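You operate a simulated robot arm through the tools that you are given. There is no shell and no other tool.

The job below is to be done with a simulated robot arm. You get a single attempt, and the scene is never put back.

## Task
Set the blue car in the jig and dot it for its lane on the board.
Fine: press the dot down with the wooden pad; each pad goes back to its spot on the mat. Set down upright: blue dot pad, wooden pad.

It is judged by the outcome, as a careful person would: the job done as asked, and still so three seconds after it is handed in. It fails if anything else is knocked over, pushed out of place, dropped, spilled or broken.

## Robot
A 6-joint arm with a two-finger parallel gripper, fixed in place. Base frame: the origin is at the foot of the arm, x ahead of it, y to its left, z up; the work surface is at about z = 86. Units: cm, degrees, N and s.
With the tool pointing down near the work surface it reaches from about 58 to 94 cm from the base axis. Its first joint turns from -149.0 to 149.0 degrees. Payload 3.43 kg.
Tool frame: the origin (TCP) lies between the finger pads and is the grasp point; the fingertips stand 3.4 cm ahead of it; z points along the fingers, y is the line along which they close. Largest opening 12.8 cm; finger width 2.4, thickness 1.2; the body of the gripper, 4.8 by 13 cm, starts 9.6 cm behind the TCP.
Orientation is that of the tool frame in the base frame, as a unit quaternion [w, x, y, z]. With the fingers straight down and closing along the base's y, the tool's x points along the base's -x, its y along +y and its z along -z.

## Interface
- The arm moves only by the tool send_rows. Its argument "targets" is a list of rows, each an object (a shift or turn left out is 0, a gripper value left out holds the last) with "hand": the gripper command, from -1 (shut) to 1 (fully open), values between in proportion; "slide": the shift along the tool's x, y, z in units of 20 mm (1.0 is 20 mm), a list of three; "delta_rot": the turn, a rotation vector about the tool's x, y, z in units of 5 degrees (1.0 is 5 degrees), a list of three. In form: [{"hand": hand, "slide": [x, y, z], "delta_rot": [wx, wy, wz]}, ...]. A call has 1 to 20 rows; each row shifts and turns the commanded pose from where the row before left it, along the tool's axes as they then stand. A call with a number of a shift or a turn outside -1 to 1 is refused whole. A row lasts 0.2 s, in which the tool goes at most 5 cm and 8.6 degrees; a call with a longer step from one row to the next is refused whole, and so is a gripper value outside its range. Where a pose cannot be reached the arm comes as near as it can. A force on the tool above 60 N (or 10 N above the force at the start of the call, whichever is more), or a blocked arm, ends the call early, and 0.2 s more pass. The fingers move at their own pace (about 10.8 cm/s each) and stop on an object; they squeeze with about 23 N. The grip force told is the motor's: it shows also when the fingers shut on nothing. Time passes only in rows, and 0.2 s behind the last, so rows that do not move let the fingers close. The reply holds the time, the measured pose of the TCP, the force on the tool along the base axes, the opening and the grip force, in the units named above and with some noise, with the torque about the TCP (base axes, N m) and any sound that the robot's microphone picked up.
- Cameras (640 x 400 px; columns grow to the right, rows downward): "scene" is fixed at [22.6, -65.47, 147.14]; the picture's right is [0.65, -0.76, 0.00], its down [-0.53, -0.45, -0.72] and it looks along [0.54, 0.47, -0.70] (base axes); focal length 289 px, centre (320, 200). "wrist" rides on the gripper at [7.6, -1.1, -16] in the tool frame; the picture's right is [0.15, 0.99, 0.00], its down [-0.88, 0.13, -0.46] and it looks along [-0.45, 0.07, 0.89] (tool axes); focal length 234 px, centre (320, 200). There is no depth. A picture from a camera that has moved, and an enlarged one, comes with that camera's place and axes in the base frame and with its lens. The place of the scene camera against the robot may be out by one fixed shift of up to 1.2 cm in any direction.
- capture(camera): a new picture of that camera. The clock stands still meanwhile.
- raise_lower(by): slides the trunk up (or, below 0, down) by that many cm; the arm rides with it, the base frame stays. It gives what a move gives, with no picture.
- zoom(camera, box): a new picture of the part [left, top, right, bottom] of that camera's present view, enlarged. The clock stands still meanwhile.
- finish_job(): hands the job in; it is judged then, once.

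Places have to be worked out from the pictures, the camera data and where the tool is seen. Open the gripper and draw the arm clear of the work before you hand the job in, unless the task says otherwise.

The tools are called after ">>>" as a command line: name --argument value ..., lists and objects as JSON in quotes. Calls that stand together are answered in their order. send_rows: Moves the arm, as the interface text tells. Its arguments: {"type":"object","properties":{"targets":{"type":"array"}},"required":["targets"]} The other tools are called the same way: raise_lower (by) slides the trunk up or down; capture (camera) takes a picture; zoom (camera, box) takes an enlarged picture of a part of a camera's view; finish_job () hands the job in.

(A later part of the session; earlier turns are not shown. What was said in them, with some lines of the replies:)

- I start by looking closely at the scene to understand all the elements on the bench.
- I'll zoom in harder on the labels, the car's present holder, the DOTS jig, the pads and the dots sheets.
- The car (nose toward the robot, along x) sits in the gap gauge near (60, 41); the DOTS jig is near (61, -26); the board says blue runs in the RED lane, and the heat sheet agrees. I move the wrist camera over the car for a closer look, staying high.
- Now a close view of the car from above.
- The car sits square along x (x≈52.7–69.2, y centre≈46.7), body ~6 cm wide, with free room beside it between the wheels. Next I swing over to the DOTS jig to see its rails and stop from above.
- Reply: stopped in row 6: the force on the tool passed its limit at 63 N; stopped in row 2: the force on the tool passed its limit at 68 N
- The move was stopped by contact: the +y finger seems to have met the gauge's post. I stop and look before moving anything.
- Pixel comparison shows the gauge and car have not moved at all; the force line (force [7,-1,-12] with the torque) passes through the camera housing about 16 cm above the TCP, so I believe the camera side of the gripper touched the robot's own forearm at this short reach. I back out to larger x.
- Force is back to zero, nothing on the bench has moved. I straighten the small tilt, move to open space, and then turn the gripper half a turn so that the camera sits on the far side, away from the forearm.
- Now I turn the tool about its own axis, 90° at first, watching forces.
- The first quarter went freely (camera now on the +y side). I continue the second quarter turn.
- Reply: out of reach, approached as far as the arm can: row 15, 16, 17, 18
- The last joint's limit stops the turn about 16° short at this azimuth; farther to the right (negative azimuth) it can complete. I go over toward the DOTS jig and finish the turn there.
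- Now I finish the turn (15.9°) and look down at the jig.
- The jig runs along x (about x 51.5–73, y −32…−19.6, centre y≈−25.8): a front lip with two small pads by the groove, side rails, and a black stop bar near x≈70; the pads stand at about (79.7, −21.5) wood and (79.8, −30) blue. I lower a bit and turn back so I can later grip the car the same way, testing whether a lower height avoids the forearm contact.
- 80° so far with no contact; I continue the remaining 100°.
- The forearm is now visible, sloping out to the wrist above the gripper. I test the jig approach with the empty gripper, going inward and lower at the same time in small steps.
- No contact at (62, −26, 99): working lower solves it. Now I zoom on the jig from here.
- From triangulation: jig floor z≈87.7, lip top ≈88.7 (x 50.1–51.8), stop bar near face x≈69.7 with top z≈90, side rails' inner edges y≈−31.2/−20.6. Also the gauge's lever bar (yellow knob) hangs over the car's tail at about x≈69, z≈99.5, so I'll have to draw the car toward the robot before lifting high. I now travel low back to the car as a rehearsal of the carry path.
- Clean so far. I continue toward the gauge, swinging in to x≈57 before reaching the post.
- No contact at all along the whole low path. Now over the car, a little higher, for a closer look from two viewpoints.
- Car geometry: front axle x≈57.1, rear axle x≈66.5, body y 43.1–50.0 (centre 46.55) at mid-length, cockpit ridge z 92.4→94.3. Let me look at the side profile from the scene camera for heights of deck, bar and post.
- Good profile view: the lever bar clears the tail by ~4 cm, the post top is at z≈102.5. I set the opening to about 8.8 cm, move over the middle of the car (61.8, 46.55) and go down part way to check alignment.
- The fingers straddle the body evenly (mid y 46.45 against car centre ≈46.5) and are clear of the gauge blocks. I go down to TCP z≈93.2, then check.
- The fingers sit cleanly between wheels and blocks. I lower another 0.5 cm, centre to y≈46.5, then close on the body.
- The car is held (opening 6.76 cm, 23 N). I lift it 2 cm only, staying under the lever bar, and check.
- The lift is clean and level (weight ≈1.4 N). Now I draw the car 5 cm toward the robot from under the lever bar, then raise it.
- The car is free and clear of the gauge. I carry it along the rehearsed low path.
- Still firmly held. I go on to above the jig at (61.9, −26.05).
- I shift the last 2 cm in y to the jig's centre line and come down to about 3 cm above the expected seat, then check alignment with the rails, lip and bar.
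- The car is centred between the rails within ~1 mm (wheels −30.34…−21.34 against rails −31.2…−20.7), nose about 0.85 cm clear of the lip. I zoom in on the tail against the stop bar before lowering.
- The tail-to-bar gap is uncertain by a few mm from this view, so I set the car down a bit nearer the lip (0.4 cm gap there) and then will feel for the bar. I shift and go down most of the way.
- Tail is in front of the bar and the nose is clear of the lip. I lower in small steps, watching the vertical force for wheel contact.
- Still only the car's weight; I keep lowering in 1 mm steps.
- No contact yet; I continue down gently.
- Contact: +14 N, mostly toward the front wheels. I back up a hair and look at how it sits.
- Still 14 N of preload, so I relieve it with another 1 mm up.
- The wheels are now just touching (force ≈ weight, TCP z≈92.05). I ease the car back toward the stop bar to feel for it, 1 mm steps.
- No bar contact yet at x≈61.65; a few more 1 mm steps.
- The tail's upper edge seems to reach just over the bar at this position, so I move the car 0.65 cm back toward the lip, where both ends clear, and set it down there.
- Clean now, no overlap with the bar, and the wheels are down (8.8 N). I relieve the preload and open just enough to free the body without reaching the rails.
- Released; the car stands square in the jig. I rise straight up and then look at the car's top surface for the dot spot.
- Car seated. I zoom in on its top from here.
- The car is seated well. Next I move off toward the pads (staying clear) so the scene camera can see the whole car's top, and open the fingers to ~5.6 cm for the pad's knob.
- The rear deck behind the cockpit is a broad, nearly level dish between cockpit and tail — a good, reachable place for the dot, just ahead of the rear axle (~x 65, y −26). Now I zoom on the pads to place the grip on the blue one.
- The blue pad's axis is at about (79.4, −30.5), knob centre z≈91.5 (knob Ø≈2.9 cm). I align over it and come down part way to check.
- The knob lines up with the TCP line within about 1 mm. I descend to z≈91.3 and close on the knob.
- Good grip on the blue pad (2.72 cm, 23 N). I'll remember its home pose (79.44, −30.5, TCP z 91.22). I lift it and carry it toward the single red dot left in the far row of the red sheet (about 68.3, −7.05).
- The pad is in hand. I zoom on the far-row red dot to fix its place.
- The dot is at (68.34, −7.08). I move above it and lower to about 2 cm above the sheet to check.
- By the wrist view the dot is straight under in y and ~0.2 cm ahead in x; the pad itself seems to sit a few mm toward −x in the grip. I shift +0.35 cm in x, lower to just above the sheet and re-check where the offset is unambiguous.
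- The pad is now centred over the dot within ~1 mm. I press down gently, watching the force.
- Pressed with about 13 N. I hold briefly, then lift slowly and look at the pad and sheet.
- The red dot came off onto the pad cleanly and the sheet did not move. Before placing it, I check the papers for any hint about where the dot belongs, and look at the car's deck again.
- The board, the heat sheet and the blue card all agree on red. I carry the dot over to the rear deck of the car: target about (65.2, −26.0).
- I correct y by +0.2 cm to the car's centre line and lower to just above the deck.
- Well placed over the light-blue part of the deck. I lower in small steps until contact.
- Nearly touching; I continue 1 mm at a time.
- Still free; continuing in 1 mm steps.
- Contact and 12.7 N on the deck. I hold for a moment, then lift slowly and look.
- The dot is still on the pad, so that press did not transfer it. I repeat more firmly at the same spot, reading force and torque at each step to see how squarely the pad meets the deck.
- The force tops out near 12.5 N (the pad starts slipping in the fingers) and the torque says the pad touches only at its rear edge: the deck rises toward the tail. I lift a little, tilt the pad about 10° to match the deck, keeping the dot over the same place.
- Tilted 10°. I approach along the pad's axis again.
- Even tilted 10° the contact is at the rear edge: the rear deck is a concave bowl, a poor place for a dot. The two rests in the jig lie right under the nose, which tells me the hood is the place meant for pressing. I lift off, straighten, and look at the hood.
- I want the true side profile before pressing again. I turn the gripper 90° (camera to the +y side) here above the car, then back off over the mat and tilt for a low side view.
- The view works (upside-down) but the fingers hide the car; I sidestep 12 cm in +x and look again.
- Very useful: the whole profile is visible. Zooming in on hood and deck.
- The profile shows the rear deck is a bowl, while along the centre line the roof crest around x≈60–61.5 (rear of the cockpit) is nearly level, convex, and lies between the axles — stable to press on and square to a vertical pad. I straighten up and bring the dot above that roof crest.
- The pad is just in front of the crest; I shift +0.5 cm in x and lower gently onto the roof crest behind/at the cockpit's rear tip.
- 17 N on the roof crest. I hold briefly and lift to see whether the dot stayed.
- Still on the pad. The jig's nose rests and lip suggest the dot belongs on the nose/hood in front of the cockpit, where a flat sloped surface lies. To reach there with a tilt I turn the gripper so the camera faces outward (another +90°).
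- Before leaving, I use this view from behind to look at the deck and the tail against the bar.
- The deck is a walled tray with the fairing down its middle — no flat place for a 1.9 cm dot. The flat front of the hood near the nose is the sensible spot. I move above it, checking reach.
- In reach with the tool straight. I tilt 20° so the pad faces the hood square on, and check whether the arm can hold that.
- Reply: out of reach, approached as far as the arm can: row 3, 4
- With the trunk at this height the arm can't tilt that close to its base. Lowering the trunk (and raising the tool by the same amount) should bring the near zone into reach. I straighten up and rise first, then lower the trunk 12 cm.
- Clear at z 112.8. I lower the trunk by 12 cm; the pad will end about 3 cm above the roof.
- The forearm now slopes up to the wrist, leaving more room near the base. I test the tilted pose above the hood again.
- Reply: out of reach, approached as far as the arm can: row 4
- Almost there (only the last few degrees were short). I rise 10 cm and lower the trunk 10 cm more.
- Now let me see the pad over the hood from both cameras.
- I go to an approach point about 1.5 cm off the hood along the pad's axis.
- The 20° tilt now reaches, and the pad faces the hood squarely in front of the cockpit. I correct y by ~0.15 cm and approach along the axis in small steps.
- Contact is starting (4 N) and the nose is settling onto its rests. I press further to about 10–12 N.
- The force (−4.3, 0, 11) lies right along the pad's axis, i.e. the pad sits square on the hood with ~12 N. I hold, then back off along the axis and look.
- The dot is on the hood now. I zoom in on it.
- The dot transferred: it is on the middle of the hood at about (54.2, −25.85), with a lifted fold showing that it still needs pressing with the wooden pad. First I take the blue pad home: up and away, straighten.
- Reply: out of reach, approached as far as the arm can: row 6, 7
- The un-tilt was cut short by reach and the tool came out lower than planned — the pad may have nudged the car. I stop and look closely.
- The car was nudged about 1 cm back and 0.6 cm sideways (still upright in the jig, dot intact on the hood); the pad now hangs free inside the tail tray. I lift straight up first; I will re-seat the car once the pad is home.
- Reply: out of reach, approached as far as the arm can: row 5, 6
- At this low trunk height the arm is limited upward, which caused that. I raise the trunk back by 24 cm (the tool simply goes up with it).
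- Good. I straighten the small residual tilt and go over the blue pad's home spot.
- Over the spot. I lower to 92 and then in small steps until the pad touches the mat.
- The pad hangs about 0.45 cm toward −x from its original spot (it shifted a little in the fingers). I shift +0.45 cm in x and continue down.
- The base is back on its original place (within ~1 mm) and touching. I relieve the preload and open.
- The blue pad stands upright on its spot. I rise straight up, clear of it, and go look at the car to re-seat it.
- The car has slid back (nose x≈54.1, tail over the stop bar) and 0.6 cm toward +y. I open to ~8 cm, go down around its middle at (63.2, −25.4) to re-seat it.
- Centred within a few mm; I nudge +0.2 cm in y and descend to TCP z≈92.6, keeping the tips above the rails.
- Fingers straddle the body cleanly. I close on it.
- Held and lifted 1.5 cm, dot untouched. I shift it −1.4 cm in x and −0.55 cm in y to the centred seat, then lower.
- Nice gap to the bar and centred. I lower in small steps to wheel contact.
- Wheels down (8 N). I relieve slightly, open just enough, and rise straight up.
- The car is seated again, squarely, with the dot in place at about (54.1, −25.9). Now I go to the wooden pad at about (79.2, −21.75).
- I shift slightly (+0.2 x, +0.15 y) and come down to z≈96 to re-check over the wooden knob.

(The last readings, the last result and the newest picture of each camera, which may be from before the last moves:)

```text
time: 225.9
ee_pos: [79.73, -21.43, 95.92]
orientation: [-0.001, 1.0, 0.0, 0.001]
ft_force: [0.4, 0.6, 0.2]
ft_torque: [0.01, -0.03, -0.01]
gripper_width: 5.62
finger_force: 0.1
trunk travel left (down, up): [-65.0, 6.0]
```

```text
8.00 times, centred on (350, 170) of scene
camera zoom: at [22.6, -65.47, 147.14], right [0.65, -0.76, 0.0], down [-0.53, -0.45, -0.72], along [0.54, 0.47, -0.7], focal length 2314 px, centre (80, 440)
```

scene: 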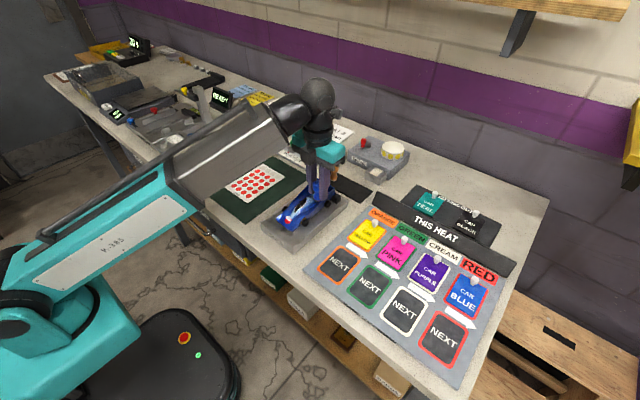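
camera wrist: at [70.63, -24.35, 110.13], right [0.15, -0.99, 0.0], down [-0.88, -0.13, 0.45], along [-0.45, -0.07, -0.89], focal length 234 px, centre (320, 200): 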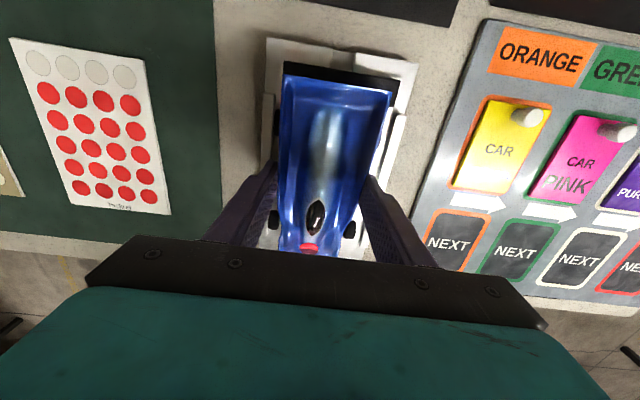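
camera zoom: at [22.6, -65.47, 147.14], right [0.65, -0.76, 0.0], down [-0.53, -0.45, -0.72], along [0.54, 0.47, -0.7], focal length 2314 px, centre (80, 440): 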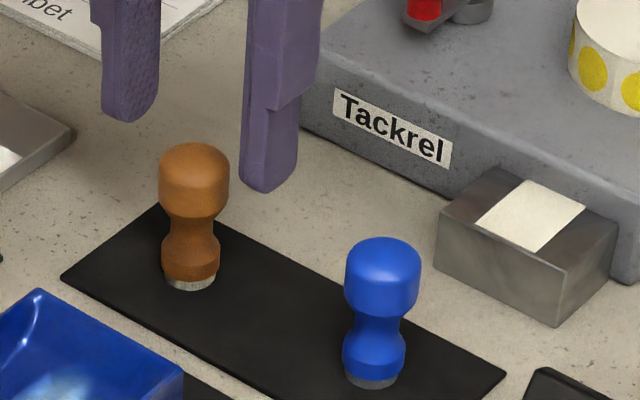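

Within 2 mm; I shift −0.18 cm in x, descend to z≈91.4 and close on the wooden knob.

>>> send_rows --targets '[{"slide": [-0.09, 0, 0.4]}, {"slide": [0, 0, 0.5]}, {"slide": [0, 0, 0.5]}, {"slide": [0, 0, 0.5]}, {"slide": [0, 0, 0.35]}, {"slide": [0, 0, 0]}, {"hand": -0.45, "slide": [0, 0, 0]}, {"hand": -0.55, "slide": [0, 0, 0]}, {"hand": -1, "slide": [0, 0, 0]}, {"slide": [0, 0, 0]}, {"slide": [0, 0, 0]}]'

>>> zoom --camera "wrist" --box '[240, 100, 400, 230]'

>>> zoom --camera "scene" --box '[320, 145, 380, 195]'

```text
time: 228.3
ee_pos: [79.25, -21.39, 91.5]
orientation: [-0.001, 1.0, 0.0, 0.001]
ft_force: [0.0, 0.0, 0.3]
ft_torque: [-0.01, 0.02, -0.01]
gripper_width: 2.71
finger_force: 22.3
trunk travel left (down, up): [-65.0, 6.0]
```

```text
3.08 times, centred on (320, 165) of wrist
camera zoom: at [86.88, -20.33, 107.35], right [0.15, -0.99, 0.0], down [-0.88, -0.13, 0.45], along [-0.45, -0.07, -0.89], focal length 720 px, centre (320, 308)
```

zoom: 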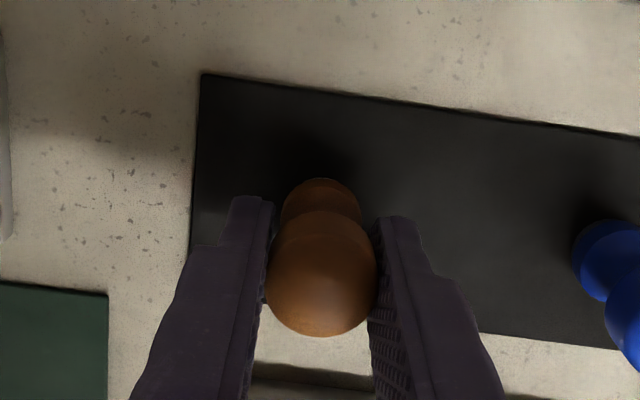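

```text
8.00 times, centred on (350, 170) of scene
camera zoom: at [22.6, -65.47, 147.14], right [0.65, -0.76, 0.0], down [-0.53, -0.45, -0.72], along [0.54, 0.47, -0.7], focal length 2314 px, centre (80, 440)
```

zoom: 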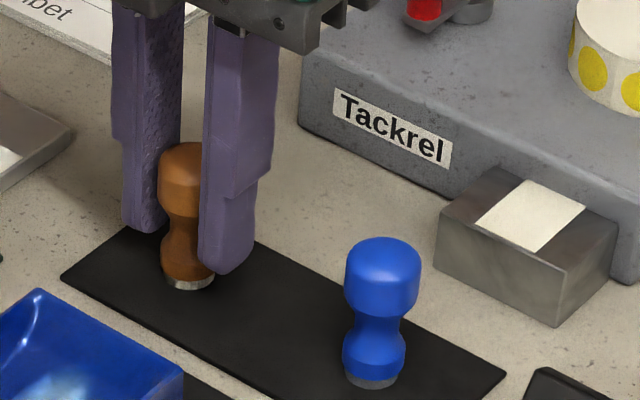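

The wooden pad is gripped. Its home: TCP ≈ (79.3, −21.4, 91.5). I lift it and carry it high to above the car, then lower the trunk in the same two stages that worked before.

>>> send_rows --targets '[{"slide": [0, 0, -0.3]}, {"slide": [0, 0, -0.7]}, {"slide": [0, 0, -1]}, {"slide": [0, 0, -1]}, {"slide": [0, 0, -1]}, {"slide": [0, 0, -1]}, {"slide": [-0.9, 0.23, -0.5]}, {"slide": [-0.9, 0.23, -0.6]}, {"slide": [-0.9, 0.23, -0.6]}, {"slide": [-0.9, 0.23, -0.6]}, {"slide": [-0.9, 0.23, -0.6]}, {"slide": [-0.9, 0.23, -0.6]}, {"slide": [-0.9, 0.23, -0.6]}, {"slide": [-0.9, 0.23, -0.6]}, {"slide": [-0.9, 0.23, -0.6]}, {"slide": [-0.9, 0.23, -0.5]}, {"slide": [0, 0, 0]}]'

>>> zoom --camera "scene" --box '[265, 130, 385, 245]'

```text
time: 231.9
ee_pos: [61.35, -26.25, 112.97]
orientation: [-0.001, 1.0, 0.0, 0.001]
ft_force: [0.6, -0.3, -1.2]
ft_torque: [-0.03, -0.03, 0.01]
gripper_width: 2.68
finger_force: 23.0
trunk travel left (down, up): [-65.0, 6.0]
```

```text
3.48 times, centred on (325, 188) of scene
camera zoom: at [22.6, -65.47, 147.14], right [0.65, -0.76, 0.0], down [-0.53, -0.45, -0.72], along [0.54, 0.47, -0.7], focal length 1006 px, centre (303, 244)
```

zoom: 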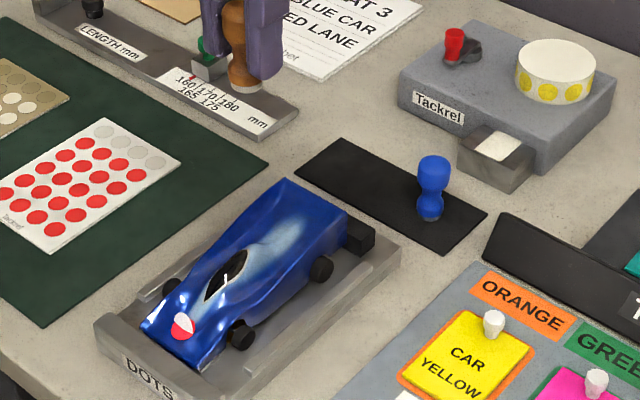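

Clear view: everything in order. I lower the trunk 12 cm, then tilt 20° at x≈58 (inside reach).

>>> raise_lower --by -12

>>> send_rows --targets '[{"slide": [-0.8, -0.1, 0]}, {"slide": [-0.8, 0, 0]}, {"delta_rot": [0, 1, 0]}, {"delta_rot": [0, 1, 0]}, {"delta_rot": [0, 1, 0]}, {"delta_rot": [0, 1, 0]}, {"slide": [0, 0, 0]}]'

```text
time: 233.4
ee_pos: [61.28, -26.17, 100.97]
orientation: [-0.001, 1.0, -0.001, 0.0]
ft_force: [0.9, 0.4, -0.7]
ft_torque: [0.0, 0.01, 0.01]
gripper_width: 2.68
finger_force: 23.0
trunk travel left (down, up): [-53.0, 18.0]
```

```text
time: 235.0
ee_pos: [58.11, -26.03, 101.14]
orientation: [-0.001, 0.985, 0.0, 0.174]
ft_force: [0.0, -0.1, -1.1]
ft_torque: [-0.01, -0.03, 0.05]
gripper_width: 2.74
finger_force: 23.0
trunk travel left (down, up): [-53.0, 18.0]
```

>>> send_rows --targets '[{"slide": [0.342, 0, -0.94]}, {"slide": [0.342, 0, -0.94]}, {"slide": [0.342, 0, -0.94]}, {"slide": [0.342, 0, -0.94]}, {"slide": [0.342, 0, -0.94]}, {"slide": [0.342, 0, -0.94]}, {"slide": [-0.8, 0, -0.29]}, {"slide": [-0.8, 0, -0.29]}, {"slide": [0, 0, 0]}]'

>>> raise_lower --by -12

>>> zoom --camera "scene" --box '[255, 155, 355, 245]'

>>> zoom --camera "wrist" --box '[240, 80, 400, 230]'

```text
time: 237.0
ee_pos: [54.65, -25.92, 113.09]
orientation: [-0.002, 0.985, 0.0, 0.174]
ft_force: [0.1, 0.9, -1.0]
ft_torque: [0.0, 0.02, 0.04]
gripper_width: 2.71
finger_force: 23.1
trunk travel left (down, up): [-53.0, 18.0]
```

```text
time: 238.5
ee_pos: [54.69, -25.93, 100.94]
orientation: [-0.002, 0.985, 0.001, 0.175]
ft_force: [0.4, -0.4, -0.7]
ft_torque: [0.01, 0.0, 0.04]
gripper_width: 2.7
finger_force: 23.0
trunk travel left (down, up): [-41.0, 30.0]
```

```text
4.44 times, centred on (305, 200) of scene
camera zoom: at [22.6, -65.47, 147.14], right [0.65, -0.76, 0.0], down [-0.53, -0.45, -0.72], along [0.54, 0.47, -0.7], focal length 1286 px, centre (387, 200)
```

zoom: 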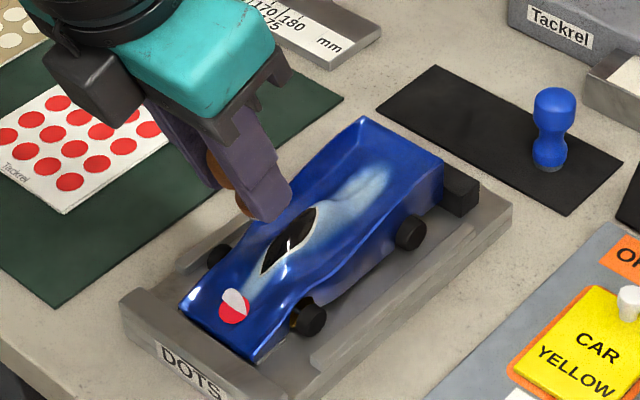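

```text
2.67 times, centred on (320, 155) of wrist
camera zoom: at [56.39, -24.92, 118.55], right [0.14, -0.99, 0.05], down [-0.98, -0.13, 0.13], along [-0.12, -0.07, -0.99], focal length 624 px, centre (320, 320)
```

zoom: 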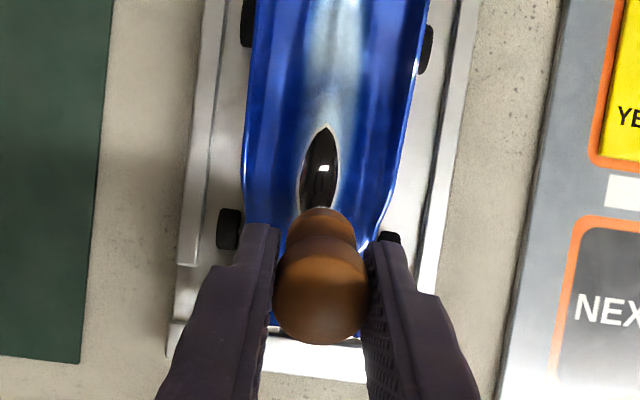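

I move to the approach point 1.5 cm off the dot along the pad's axis.

>>> send_rows --targets '[{"slide": [-0.464, 0, 0.36]}, {"slide": [-0.464, 0, 0.36]}, {"slide": [-0.464, 0, 0.36]}, {"slide": [-0.464, 0, 0.36]}, {"slide": [-0.464, 0, 0.36]}, {"slide": [0, 0, 0]}]'

>>> zoom --camera "scene" --box '[275, 185, 325, 235]'

>>> zoom --camera "wrist" --box '[260, 90, 380, 220]'

```text
time: 239.9
ee_pos: [51.55, -26.08, 96.03]
orientation: [-0.001, 0.985, 0.001, 0.175]
ft_force: [-0.3, 0.3, -1.6]
ft_torque: [-0.02, 0.04, 0.01]
gripper_width: 2.71
finger_force: 22.3
trunk travel left (down, up): [-41.0, 30.0]
```

```text
8.00 times, centred on (300, 210) of scene
camera zoom: at [22.6, -65.47, 147.14], right [0.65, -0.76, 0.0], down [-0.53, -0.45, -0.72], along [0.54, 0.47, -0.7], focal length 2314 px, centre (480, 120)
```

zoom: 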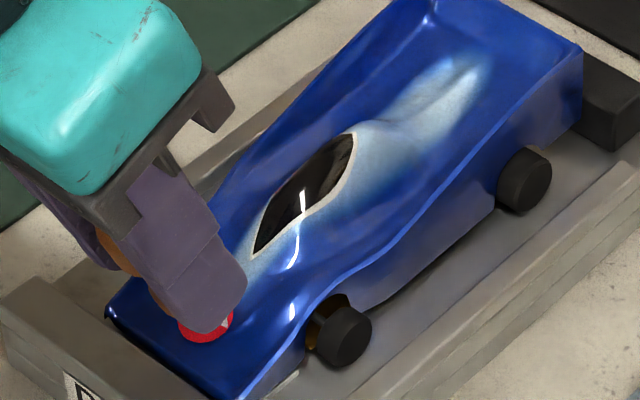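

```text
3.08 times, centred on (320, 155) of wrist
camera zoom: at [53.18, -24.94, 113.52], right [0.14, -0.99, 0.05], down [-0.98, -0.13, 0.13], along [-0.12, -0.07, -0.99], focal length 720 px, centre (320, 338)
```

zoom: 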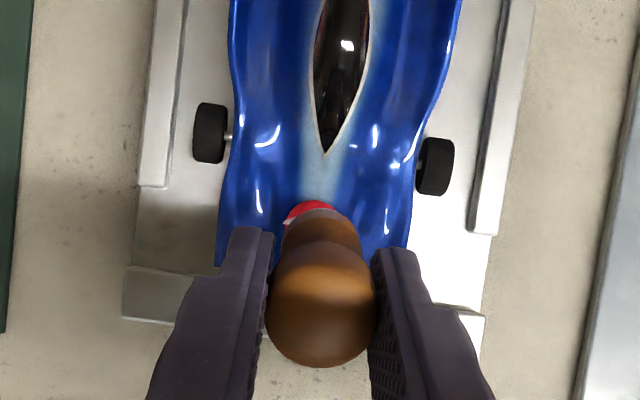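

The dot sits a little to +y of the pad; I zoom to get the offset right.

>>> zoom --camera "wrist" --box '[295, 145, 350, 195]'

```text
8.00 times, centred on (322, 170) of wrist
camera zoom: at [53.18, -24.94, 113.52], right [0.14, -0.99, 0.05], down [-0.98, -0.13, 0.13], along [-0.12, -0.07, -0.99], focal length 1873 px, centre (300, 440)
```

zoom: 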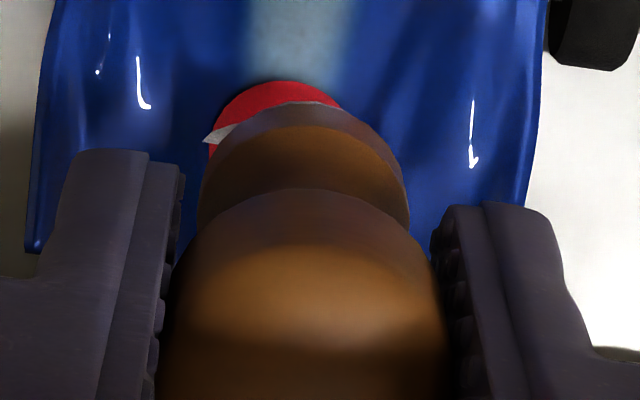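

The pad needs +0.27 cm in y; along x it will land on the dot's centre. I correct and press along the axis in small steps.

>>> send_rows --targets '[{"slide": [0, -0.135, 0]}, {"slide": [0, 0, 0.2]}, {"slide": [0, 0, 0.15]}, {"slide": [0, 0, 0.1]}, {"slide": [0, 0, 0]}]'

>>> zoom --camera "wrist" --box '[295, 145, 350, 195]'

>>> zoom --camera "scene" --box '[275, 185, 325, 235]'

```text
time: 241.1
ee_pos: [51.85, -25.62, 95.06]
orientation: [-0.001, 0.985, 0.001, 0.175]
ft_force: [0.2, -0.6, -0.8]
ft_torque: [0.0, 0.01, 0.0]
gripper_width: 2.72
finger_force: 22.2
trunk travel left (down, up): [-41.0, 30.0]
```

```text
8.00 times, centred on (322, 170) of wrist
camera zoom: at [53.53, -24.62, 112.67], right [0.14, -0.99, 0.05], down [-0.98, -0.13, 0.13], along [-0.12, -0.07, -0.99], focal length 1873 px, centre (300, 440)
```

zoom: 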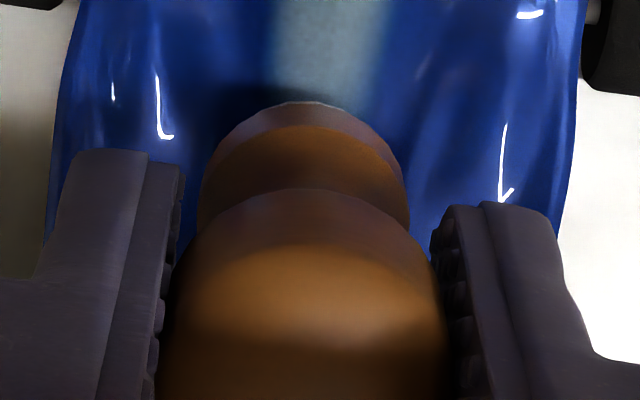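

```text
8.00 times, centred on (300, 210) of scene
camera zoom: at [22.6, -65.47, 147.14], right [0.65, -0.76, 0.0], down [-0.53, -0.45, -0.72], along [0.54, 0.47, -0.7], focal length 2314 px, centre (480, 120)
```

zoom: 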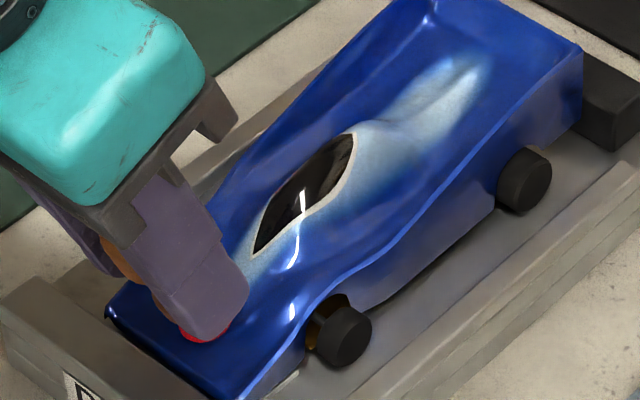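

>>> send_rows --targets '[{"slide": [0, 0, 0.05]}, {"slide": [0, 0, 0.05]}, {"slide": [0, 0, 0]}]'

>>> send_rows --targets '[{"slide": [0, 0, 0.05]}, {"slide": [0, 0, 0.05]}, {"slide": [0, 0, 0]}]'

>>> send_rows --targets '[{"slide": [0, 0, 0.05]}, {"slide": [0, 0, 0]}]'

```text
time: 241.9
ee_pos: [51.94, -25.72, 94.93]
orientation: [0.0, 0.985, 0.0, 0.174]
ft_force: [-0.2, 0.0, -1.2]
ft_torque: [-0.01, -0.01, 0.01]
gripper_width: 2.68
finger_force: 23.0
trunk travel left (down, up): [-41.0, 30.0]
```

```text
time: 242.7
ee_pos: [52.03, -25.66, 94.71]
orientation: [-0.001, 0.985, 0.0, 0.174]
ft_force: [0.1, -0.2, -0.4]
ft_torque: [-0.01, 0.01, 0.02]
gripper_width: 2.69
finger_force: 23.1
trunk travel left (down, up): [-41.0, 30.0]
```

```text
time: 243.3
ee_pos: [52.26, -25.64, 94.77]
orientation: [0.0, 0.985, 0.0, 0.174]
ft_force: [0.2, -0.6, -0.2]
ft_torque: [0.02, 0.02, 0.02]
gripper_width: 2.74
finger_force: 23.3
trunk travel left (down, up): [-41.0, 30.0]
```

>>> send_rows --targets '[{"slide": [0, 0, 0.05]}, {"slide": [0, 0, 0]}]'

>>> send_rows --targets '[{"slide": [0, 0, 0.05]}, {"slide": [0, 0, 0]}]'

>>> send_rows --targets '[{"slide": [0, 0, 0.05]}, {"slide": [0, 0, 0]}]'

```text
time: 243.9
ee_pos: [52.12, -25.81, 94.42]
orientation: [-0.001, 0.985, 0.001, 0.174]
ft_force: [0.1, -0.9, -0.9]
ft_torque: [-0.01, 0.0, -0.01]
gripper_width: 2.7
finger_force: 22.8
trunk travel left (down, up): [-41.0, 30.0]
```

```text
time: 244.5
ee_pos: [52.21, -25.86, 94.49]
orientation: [-0.001, 0.985, 0.0, 0.174]
ft_force: [-0.4, -0.4, -0.5]
ft_torque: [-0.01, 0.0, 0.03]
gripper_width: 2.72
finger_force: 23.3
trunk travel left (down, up): [-41.0, 30.0]
```

```text
time: 245.1
ee_pos: [52.05, -25.87, 94.32]
orientation: [-0.001, 0.985, 0.0, 0.175]
ft_force: [-0.4, -0.7, -0.2]
ft_torque: [0.0, -0.01, 0.02]
gripper_width: 2.75
finger_force: 22.9
trunk travel left (down, up): [-41.0, 30.0]
```

>>> send_rows --targets '[{"slide": [0, 0, 0.05]}, {"slide": [0, 0, 0]}]'

>>> send_rows --targets '[{"slide": [0, 0, 0.05]}, {"slide": [0, 0, 0]}]'

>>> send_rows --targets '[{"slide": [0, 0, 0.05]}, {"slide": [0, 0, 0]}]'

>>> zoom --camera "scene" --box '[275, 185, 325, 235]'

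```text
time: 245.7
ee_pos: [52.07, -25.74, 94.35]
orientation: [-0.001, 0.985, 0.0, 0.174]
ft_force: [-2.6, -0.1, 2.4]
ft_torque: [-0.02, 0.05, 0.01]
gripper_width: 2.73
finger_force: 22.8
trunk travel left (down, up): [-41.0, 30.0]
```

```text
time: 246.3
ee_pos: [52.16, -25.81, 94.33]
orientation: [-0.001, 0.985, 0.0, 0.174]
ft_force: [-2.0, 0.3, 3.3]
ft_torque: [-0.03, 0.04, -0.03]
gripper_width: 2.69
finger_force: 23.3
trunk travel left (down, up): [-41.0, 30.0]
```

```text
time: 246.9
ee_pos: [52.25, -25.76, 94.09]
orientation: [-0.001, 0.985, 0.001, 0.174]
ft_force: [-4.2, 1.1, 9.7]
ft_torque: [0.09, -0.06, 0.03]
gripper_width: 2.71
finger_force: 22.8
trunk travel left (down, up): [-41.0, 30.0]
```

```text
8.00 times, centred on (300, 210) of scene
camera zoom: at [22.6, -65.47, 147.14], right [0.65, -0.76, 0.0], down [-0.53, -0.45, -0.72], along [0.54, 0.47, -0.7], focal length 2314 px, centre (480, 120)
```

zoom: 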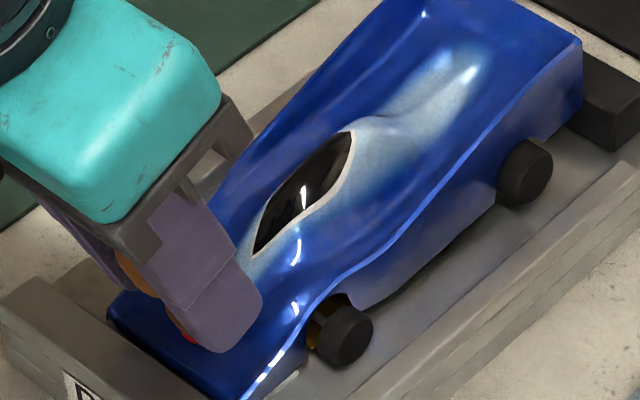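

About 10.6 N along the axis on the dot. A touch more, hold a good second, and back off along the axis.

>>> send_rows --targets '[{"slide": [0, 0, 0.04]}, {"slide": [0, 0, 0]}, {"slide": [0, 0, 0]}, {"slide": [0, 0, 0]}, {"slide": [0, 0, 0]}]'

>>> send_rows --targets '[{"slide": [0, 0, -0.1]}, {"slide": [0, 0, -0.1]}, {"slide": [0, 0, -0.2]}, {"slide": [0, 0, -0.3]}, {"slide": [0, 0, -0.5]}, {"slide": [0, 0, -0.5]}, {"slide": [0, 0, 0]}]'

>>> zoom --camera "scene" --box '[275, 185, 325, 235]'

>>> zoom --camera "wrist" --box '[270, 100, 370, 200]'

```text
time: 248.1
ee_pos: [52.16, -25.77, 94.03]
orientation: [-0.001, 0.985, 0.0, 0.174]
ft_force: [-4.2, -1.3, 10.8]
ft_torque: [-0.12, -0.06, -0.09]
gripper_width: 2.7
finger_force: 23.2
trunk travel left (down, up): [-41.0, 30.0]
```

```text
time: 249.7
ee_pos: [51.06, -25.61, 97.18]
orientation: [-0.001, 0.985, 0.0, 0.174]
ft_force: [-0.6, -0.8, -0.4]
ft_torque: [0.0, 0.03, -0.03]
gripper_width: 2.66
finger_force: 23.0
trunk travel left (down, up): [-41.0, 30.0]
```

```text
8.00 times, centred on (300, 210) of scene
camera zoom: at [22.6, -65.47, 147.14], right [0.65, -0.76, 0.0], down [-0.53, -0.45, -0.72], along [0.54, 0.47, -0.7], focal length 2314 px, centre (480, 120)
```

zoom: 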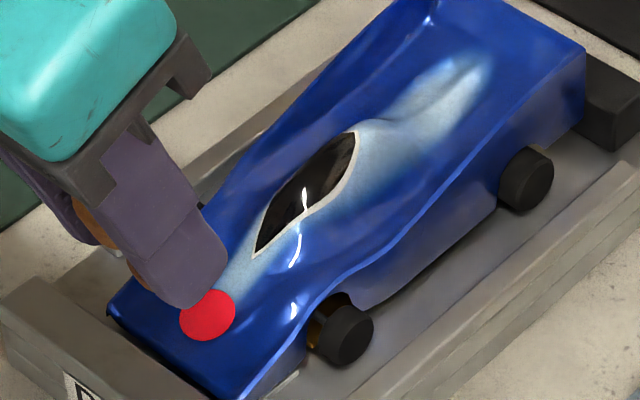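

```text
4.00 times, centred on (320, 150) of wrist
camera zoom: at [52.79, -24.63, 114.78], right [0.14, -0.99, 0.05], down [-0.98, -0.13, 0.13], along [-0.12, -0.07, -0.99], focal length 937 px, centre (320, 400)
```

zoom: 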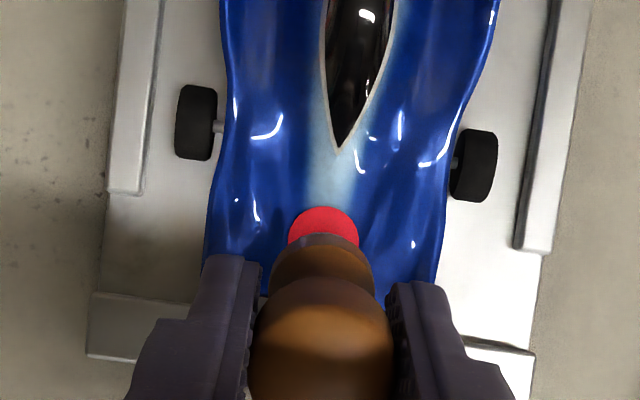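

The dot now lies flat and fully red. I leave carefully: raise the trunk first with the tool held as it is, and check.

>>> raise_lower --by 12

>>> send_rows --targets '[{"slide": [0.47, 0, 0.171]}, {"slide": [0.47, 0, 0.171]}, {"slide": [0.47, 0, 0.171]}, {"slide": [0.47, 0, 0.171]}, {"slide": [0.47, 0, 0.171]}, {"slide": [0.47, 0, 0.171]}, {"slide": [0.47, 0, 0.171]}, {"slide": [0.47, 0, 0.171]}, {"slide": [0, 0, 0]}]'

```text
time: 251.2
ee_pos: [51.09, -25.67, 109.27]
orientation: [-0.002, 0.985, 0.001, 0.175]
ft_force: [-0.3, 0.8, -0.6]
ft_torque: [0.02, 0.03, -0.02]
gripper_width: 2.76
finger_force: 23.5
trunk travel left (down, up): [-53.0, 18.0]
```

```text
time: 253.2
ee_pos: [59.09, -25.76, 109.25]
orientation: [0.0, 0.985, -0.001, 0.175]
ft_force: [-0.1, 0.0, 0.1]
ft_torque: [-0.01, 0.03, -0.01]
gripper_width: 2.7
finger_force: 23.1
trunk travel left (down, up): [-53.0, 18.0]
```

>>> raise_lower --by 12

>>> send_rows --targets '[{"slide": [0.47, 0, 0.171]}, {"slide": [0.47, 0, 0.171]}, {"slide": [0.47, 0, 0.171]}, {"slide": [0.47, 0, 0.171]}, {"delta_rot": [0, -1, 0]}, {"delta_rot": [0, -1, 0]}, {"delta_rot": [0, -1, 0]}, {"delta_rot": [0, -1, 0]}, {"slide": [0, 0, 0]}]'

>>> capture --camera "scene"

```text
time: 254.7
ee_pos: [59.18, -25.7, 121.26]
orientation: [-0.001, 0.985, 0.0, 0.174]
ft_force: [-0.6, -0.1, -0.7]
ft_torque: [0.01, -0.04, 0.0]
gripper_width: 2.7
finger_force: 22.7
trunk travel left (down, up): [-65.0, 6.0]
```

```text
time: 256.7
ee_pos: [63.23, -25.76, 121.15]
orientation: [-0.001, 1.0, 0.0, 0.0]
ft_force: [0.7, -0.7, -0.7]
ft_torque: [-0.02, -0.01, -0.05]
gripper_width: 2.73
finger_force: 23.1
trunk travel left (down, up): [-65.0, 6.0]
```

```text
taken
```

scene: 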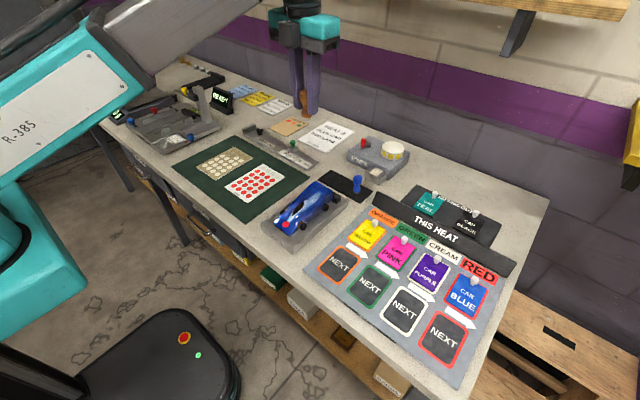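

Upright and clear. Now I take the wooden pad home.

>>> send_rows --targets '[{"slide": [0.893, -0.242, 0.5]}, {"slide": [0.893, -0.242, 0.5]}, {"slide": [0.893, -0.242, 0.5]}, {"slide": [0.893, -0.242, 0.5]}, {"slide": [0.893, -0.242, 0.5]}, {"slide": [0.893, -0.242, 0.5]}, {"slide": [0.893, -0.242, 0.5]}, {"slide": [0.893, -0.242, 0.5]}, {"slide": [0.893, -0.242, 0.5]}, {"slide": [0, 0, 1]}, {"slide": [0, 0, 1]}, {"slide": [0, 0, 1]}, {"slide": [0, 0, 1]}, {"slide": [0, 0, 1]}, {"slide": [0, 0, 1]}, {"slide": [0, 0, 1]}, {"slide": [0, 0, 1]}, {"slide": [0, 0, 0]}]'

>>> zoom --camera "scene" --box '[320, 145, 380, 195]'

>>> zoom --camera "wrist" --box '[240, 100, 400, 230]'

```text
time: 260.5
ee_pos: [79.46, -21.63, 96.27]
orientation: [-0.001, 1.0, 0.0, 0.001]
ft_force: [0.2, -0.2, -0.5]
ft_torque: [0.0, -0.03, 0.01]
gripper_width: 2.73
finger_force: 23.0
trunk travel left (down, up): [-65.0, 6.0]
```

```text
8.00 times, centred on (350, 170) of scene
camera zoom: at [22.6, -65.47, 147.14], right [0.65, -0.76, 0.0], down [-0.53, -0.45, -0.72], along [0.54, 0.47, -0.7], focal length 2314 px, centre (80, 440)
```

zoom: 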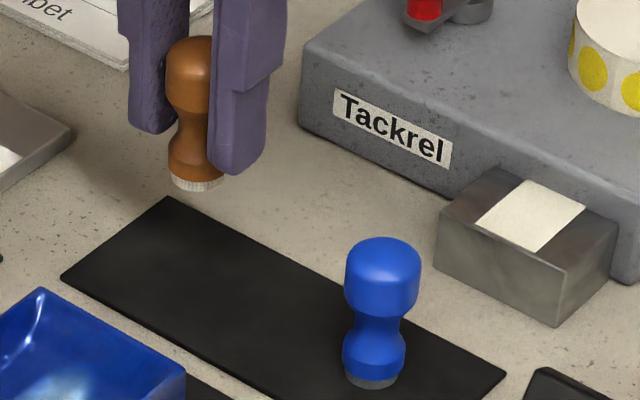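

```text
3.08 times, centred on (320, 165) of wrist
camera zoom: at [87.06, -20.41, 112.17], right [0.15, -0.99, 0.0], down [-0.88, -0.13, 0.45], along [-0.45, -0.07, -0.89], focal length 720 px, centre (320, 308)
```

zoom: 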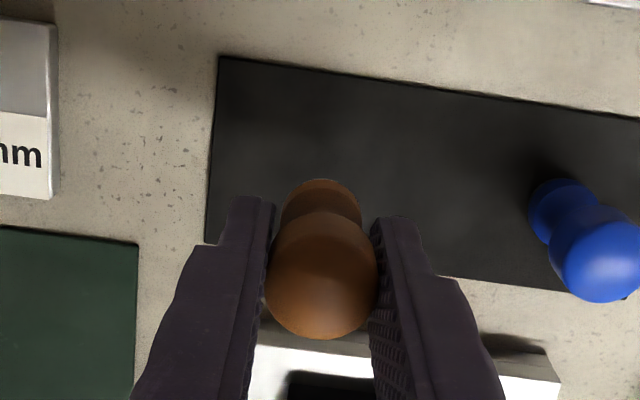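

>>> send_rows --targets '[{"slide": [0, 0, 0.5]}, {"slide": [0, 0, 0.6]}, {"slide": [0, 0, 0.6]}, {"slide": [0, 0, 0.3]}, {"slide": [0, 0, 0]}]'

>>> zoom --camera "scene" --box '[320, 145, 380, 195]'

```text
time: 261.7
ee_pos: [79.49, -21.36, 92.42]
orientation: [-0.001, 1.0, 0.0, 0.001]
ft_force: [-0.2, -0.5, -0.3]
ft_torque: [0.02, 0.03, -0.01]
gripper_width: 2.72
finger_force: 23.5
trunk travel left (down, up): [-65.0, 6.0]
```

```text
8.00 times, centred on (350, 170) of scene
camera zoom: at [22.6, -65.47, 147.14], right [0.65, -0.76, 0.0], down [-0.53, -0.45, -0.72], along [0.54, 0.47, -0.7], focal length 2314 px, centre (80, 440)
```

zoom: 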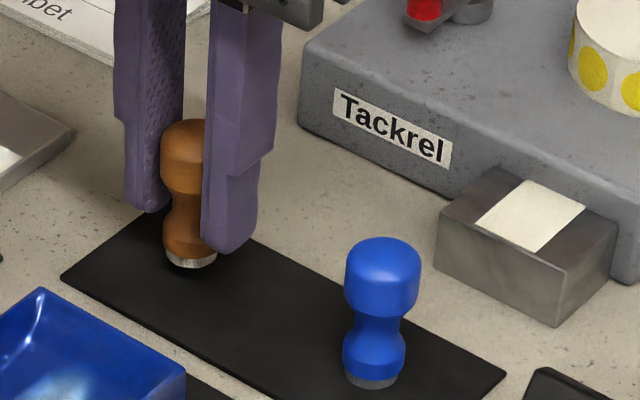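

The base will land right on its original pixel place. I lower in small steps to contact.

>>> send_rows --targets '[{"slide": [0, 0, 0.2]}, {"slide": [0, 0, 0.1]}, {"slide": [0, 0, 0.05]}, {"slide": [0, 0, 0]}]'

>>> send_rows --targets '[{"slide": [0, 0, 0.05]}, {"slide": [0, 0, 0]}]'

>>> send_rows --targets '[{"slide": [0, 0, 0.05]}, {"slide": [0, 0, 0]}]'

```text
time: 262.7
ee_pos: [79.27, -21.34, 91.51]
orientation: [-0.001, 1.0, 0.001, 0.0]
ft_force: [-0.1, 0.3, 0.1]
ft_torque: [0.0, 0.02, 0.0]
gripper_width: 2.72
finger_force: 22.8
trunk travel left (down, up): [-65.0, 6.0]
```

```text
time: 263.3
ee_pos: [79.41, -21.47, 91.46]
orientation: [-0.001, 1.0, -0.001, 0.001]
ft_force: [-0.2, 0.7, -1.4]
ft_torque: [0.0, 0.0, -0.01]
gripper_width: 2.71
finger_force: 23.1
trunk travel left (down, up): [-65.0, 6.0]
```

```text
time: 263.9
ee_pos: [79.31, -21.55, 91.38]
orientation: [-0.002, 1.0, 0.0, 0.001]
ft_force: [-0.1, -0.9, -1.5]
ft_torque: [-0.04, -0.02, 0.0]
gripper_width: 2.7
finger_force: 23.1
trunk travel left (down, up): [-65.0, 6.0]
```

>>> send_rows --targets '[{"slide": [0, 0, 0.05]}, {"slide": [0, 0, 0]}]'

>>> send_rows --targets '[{"slide": [0, 0, 0.04]}, {"slide": [0, 0, 0]}]'

>>> zoom --camera "scene" --box '[320, 145, 380, 195]'

```text
time: 264.5
ee_pos: [79.37, -21.48, 91.25]
orientation: [0.0, 1.0, 0.0, 0.0]
ft_force: [2.0, -0.1, 2.4]
ft_torque: [-0.02, -0.07, 0.0]
gripper_width: 2.72
finger_force: 23.3
trunk travel left (down, up): [-65.0, 6.0]
```

```text
time: 265.1
ee_pos: [79.29, -21.53, 91.28]
orientation: [-0.001, 1.0, 0.0, 0.002]
ft_force: [2.0, 1.7, 8.0]
ft_torque: [0.1, -0.11, -0.01]
gripper_width: 2.7
finger_force: 23.0
trunk travel left (down, up): [-65.0, 6.0]
```

```text
8.00 times, centred on (350, 170) of scene
camera zoom: at [22.6, -65.47, 147.14], right [0.65, -0.76, 0.0], down [-0.53, -0.45, -0.72], along [0.54, 0.47, -0.7], focal length 2314 px, centre (80, 440)
```

zoom: 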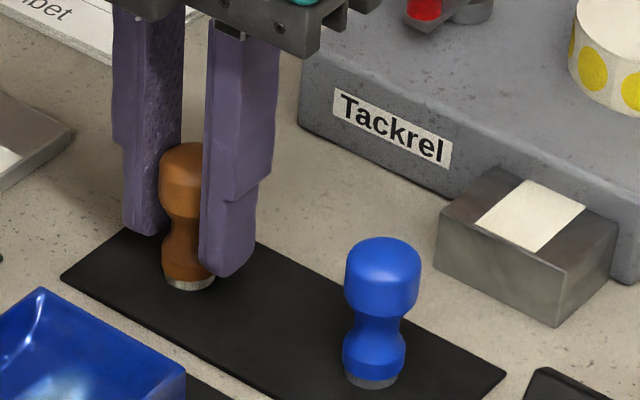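

The pad stands exactly on its old place, 8 N preload. I relieve, open, and rise straight up.

>>> send_rows --targets '[{"slide": [0, 0, -0.03]}, {"slide": [0, 0, 0]}, {"hand": -0.57, "slide": [0, 0, 0]}, {"hand": -0.53, "slide": [0, 0, 0]}, {"hand": -0.45, "slide": [0, 0, 0]}, {"hand": -0.3, "slide": [0, 0, 0]}, {"hand": -0.125, "slide": [0, 0, 0]}, {"slide": [0, 0, 0]}, {"slide": [0, 0, -0.3]}, {"slide": [0, 0, -0.6]}, {"slide": [0, 0, -1]}, {"slide": [0, 0, -1]}, {"slide": [0, 0, -1]}, {"slide": [0, 0, -1]}, {"slide": [0, 0, -1]}, {"slide": [0, 0, -1]}, {"slide": [0, 0, -1]}, {"slide": [0, 0, 0]}]'

>>> zoom --camera "scene" --box '[320, 145, 380, 195]'

>>> zoom --camera "scene" --box '[265, 165, 365, 245]'

>>> capture --camera "wrist"

```text
time: 268.9
ee_pos: [79.25, -21.54, 107.1]
orientation: [-0.001, 1.0, 0.0, 0.001]
ft_force: [0.2, -0.7, -0.2]
ft_torque: [-0.01, -0.02, -0.01]
gripper_width: 5.61
finger_force: 0.0
trunk travel left (down, up): [-65.0, 6.0]
```

```text
8.00 times, centred on (350, 170) of scene
camera zoom: at [22.6, -65.47, 147.14], right [0.65, -0.76, 0.0], down [-0.53, -0.45, -0.72], along [0.54, 0.47, -0.7], focal length 2314 px, centre (80, 440)
```

zoom: 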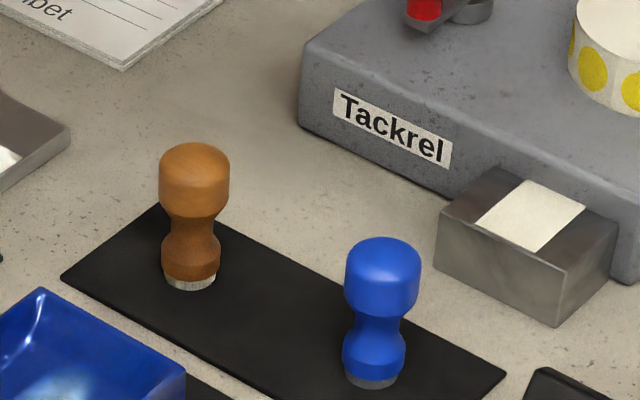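

```text
5.00 times, centred on (315, 205) of scene
camera zoom: at [22.6, -65.47, 147.14], right [0.65, -0.76, 0.0], down [-0.53, -0.45, -0.72], along [0.54, 0.47, -0.7], focal length 1446 px, centre (345, 175)
```

zoom: 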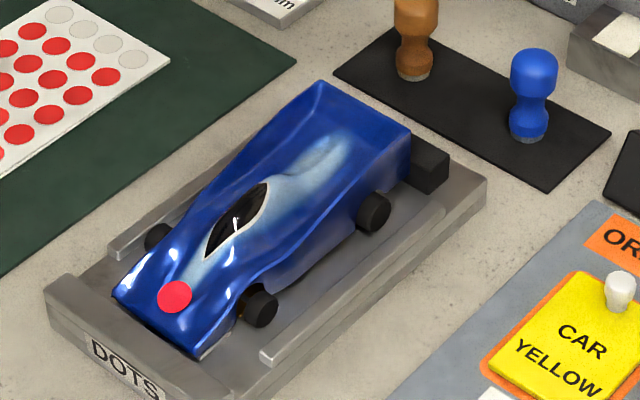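

```text
taken
camera wrist: at [86.87, -20.38, 123.02], right [0.15, -0.99, 0.0], down [-0.88, -0.13, 0.45], along [-0.45, -0.07, -0.89], focal length 234 px, centre (320, 200)
```

wrist: 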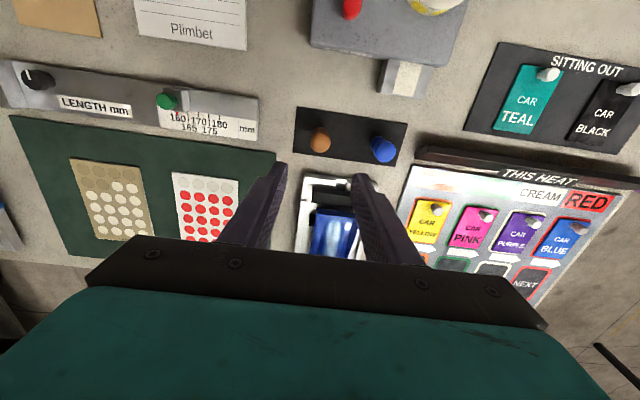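

Both pads stand upright on their spots and the red dot is flat on the hood. I check the car's seating (tail vs. bar, wheels, nose) once more.

>>> zoom --camera "scene" --box '[325, 178, 360, 205]'

>>> zoom --camera "scene" --box '[280, 195, 330, 240]'

>>> zoom --camera "wrist" --box '[290, 165, 370, 260]'

>>> capture --camera "scene"

```text
14.81 times, centred on (342, 192) of scene
camera zoom: at [22.6, -65.47, 147.14], right [0.65, -0.76, 0.0], down [-0.53, -0.45, -0.72], along [0.54, 0.47, -0.7], focal length 4285 px, centre (-13, 326)
```

zoom: 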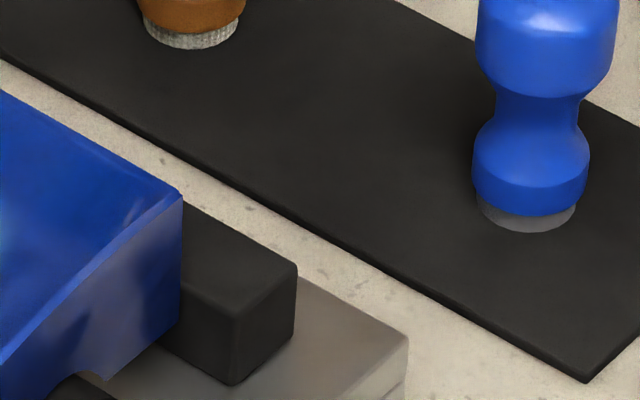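

```text
8.89 times, centred on (305, 218) of scene
camera zoom: at [22.6, -65.47, 147.14], right [0.65, -0.76, 0.0], down [-0.53, -0.45, -0.72], along [0.54, 0.47, -0.7], focal length 2571 px, centre (453, 44)
```

zoom: 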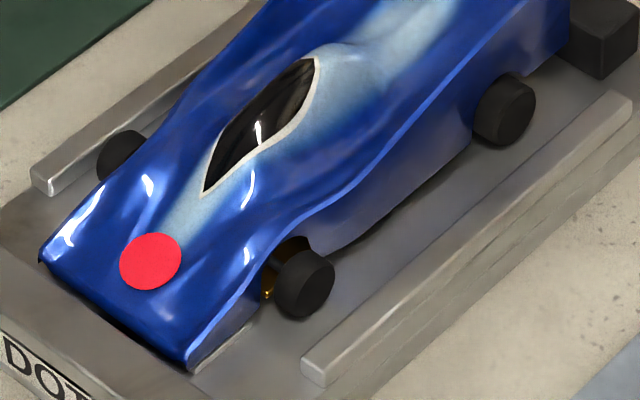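

```text
4.21 times, centred on (330, 212) of wrist
camera zoom: at [86.87, -20.38, 123.02], right [0.15, -0.99, 0.0], down [-0.88, -0.13, 0.45], along [-0.45, -0.07, -0.89], focal length 986 px, centre (278, 147)
```

zoom: 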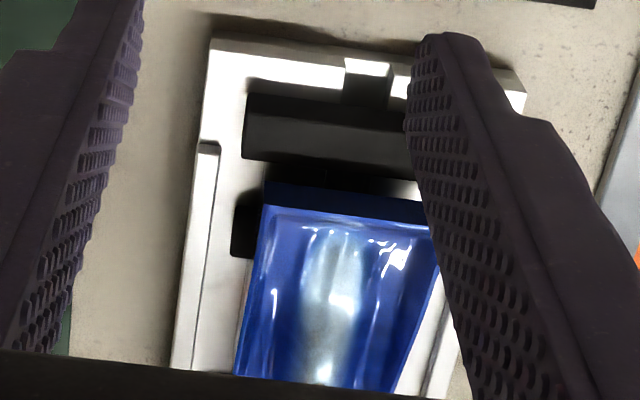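

```text
taken
```

scene: 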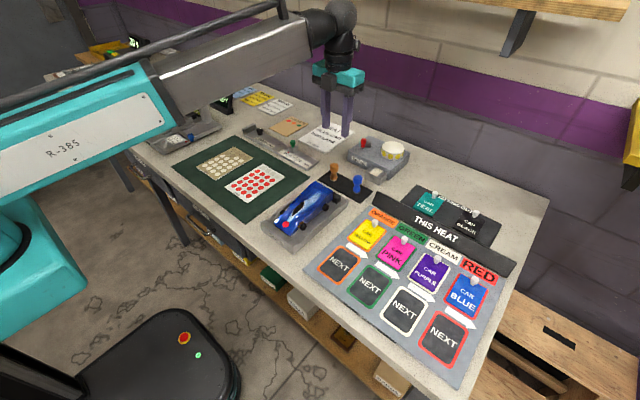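

Everything checks: car square between rails, lip and bar; dot flat; pads home and upright. I open the gripper fully and draw the arm up and away.

>>> send_rows --targets '[{"slide": [0, 0, -1]}, {"slide": [0, 0, -1]}, {"slide": [0, 0, -1]}, {"hand": 1, "slide": [0, 0, -1]}, {"slide": [0, 0, -1]}, {"slide": [0, 0, 0]}, {"slide": [0, 0, 0]}, {"slide": [0, 0, 0]}, {"slide": [0, 0, 0]}]'

>>> zoom --camera "scene" --box '[220, 110, 420, 250]'

>>> zoom --camera "scene" --box '[90, 50, 300, 180]'

```text
time: 270.9
ee_pos: [79.35, -21.54, 116.92]
orientation: [0.0, 1.0, 0.0, 0.001]
ft_force: [-0.2, 0.6, -0.1]
ft_torque: [0.02, 0.02, -0.02]
gripper_width: 12.82
finger_force: 0.2
trunk travel left (down, up): [-65.0, 6.0]
```

```text
2.86 times, centred on (320, 180) of scene
camera zoom: at [22.6, -65.47, 147.14], right [0.65, -0.76, 0.0], down [-0.53, -0.45, -0.72], along [0.54, 0.47, -0.7], focal length 826 px, centre (320, 257)
```

zoom: 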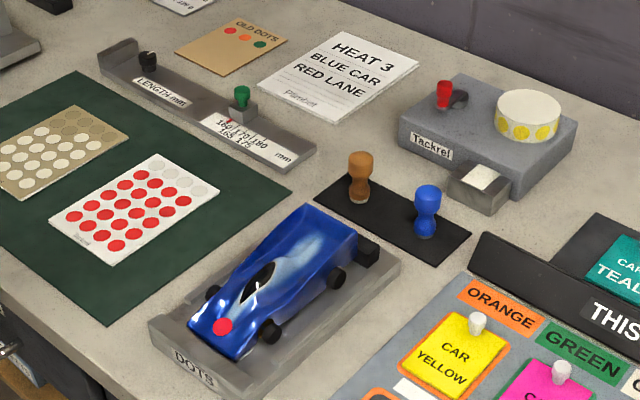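

```text
3.05 times, centred on (195, 115) of scene
camera zoom: at [22.6, -65.47, 147.14], right [0.65, -0.76, 0.0], down [-0.53, -0.45, -0.72], along [0.54, 0.47, -0.7], focal length 882 px, centre (701, 459)
```

zoom: 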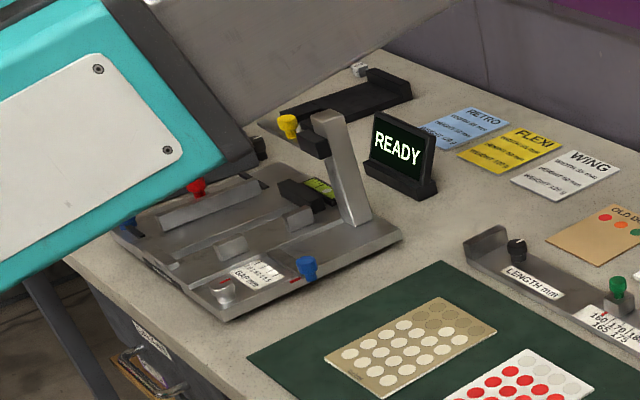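

The blue car sits in the DOTS jig with a red dot pressed flat on its hood. Both pads stand upright on their spots, the rest of the bench looks as it did at the start, and the gripper is open and clear. I hand the job in.

>>> finish_job

```text
The job is handed in.
```

I handed the job in. The blue car is in the DOTS jig with one red dot on its hood, red being its lane on the board, and the dot is pressed flat with the wooden pad. Both pads stand upright on their spots on the mat.

A few things went less than smoothly:

- **Pushed car:** while backing off after placing the dot, the arm could not hold its height and the blue pad pushed the car about 1.5 cm back and 0.6 cm sideways in the jig. I picked the car up again and re-seated it. It sat square between the rails, the front lip and the rear stop bar when I handed in.
- **Failed presses:** before the hood worked, I pressed the dot on the rear deck three times and on the roof once. It didn't stick in either place, and I saw no mark on the car.
- **Arm contact:** early on, the arm stopped twice on a force limit, most likely the camera touching the arm's own forearm. Nothing on the bench moved.

The last pictures show the rest of the bench as it was at the start.
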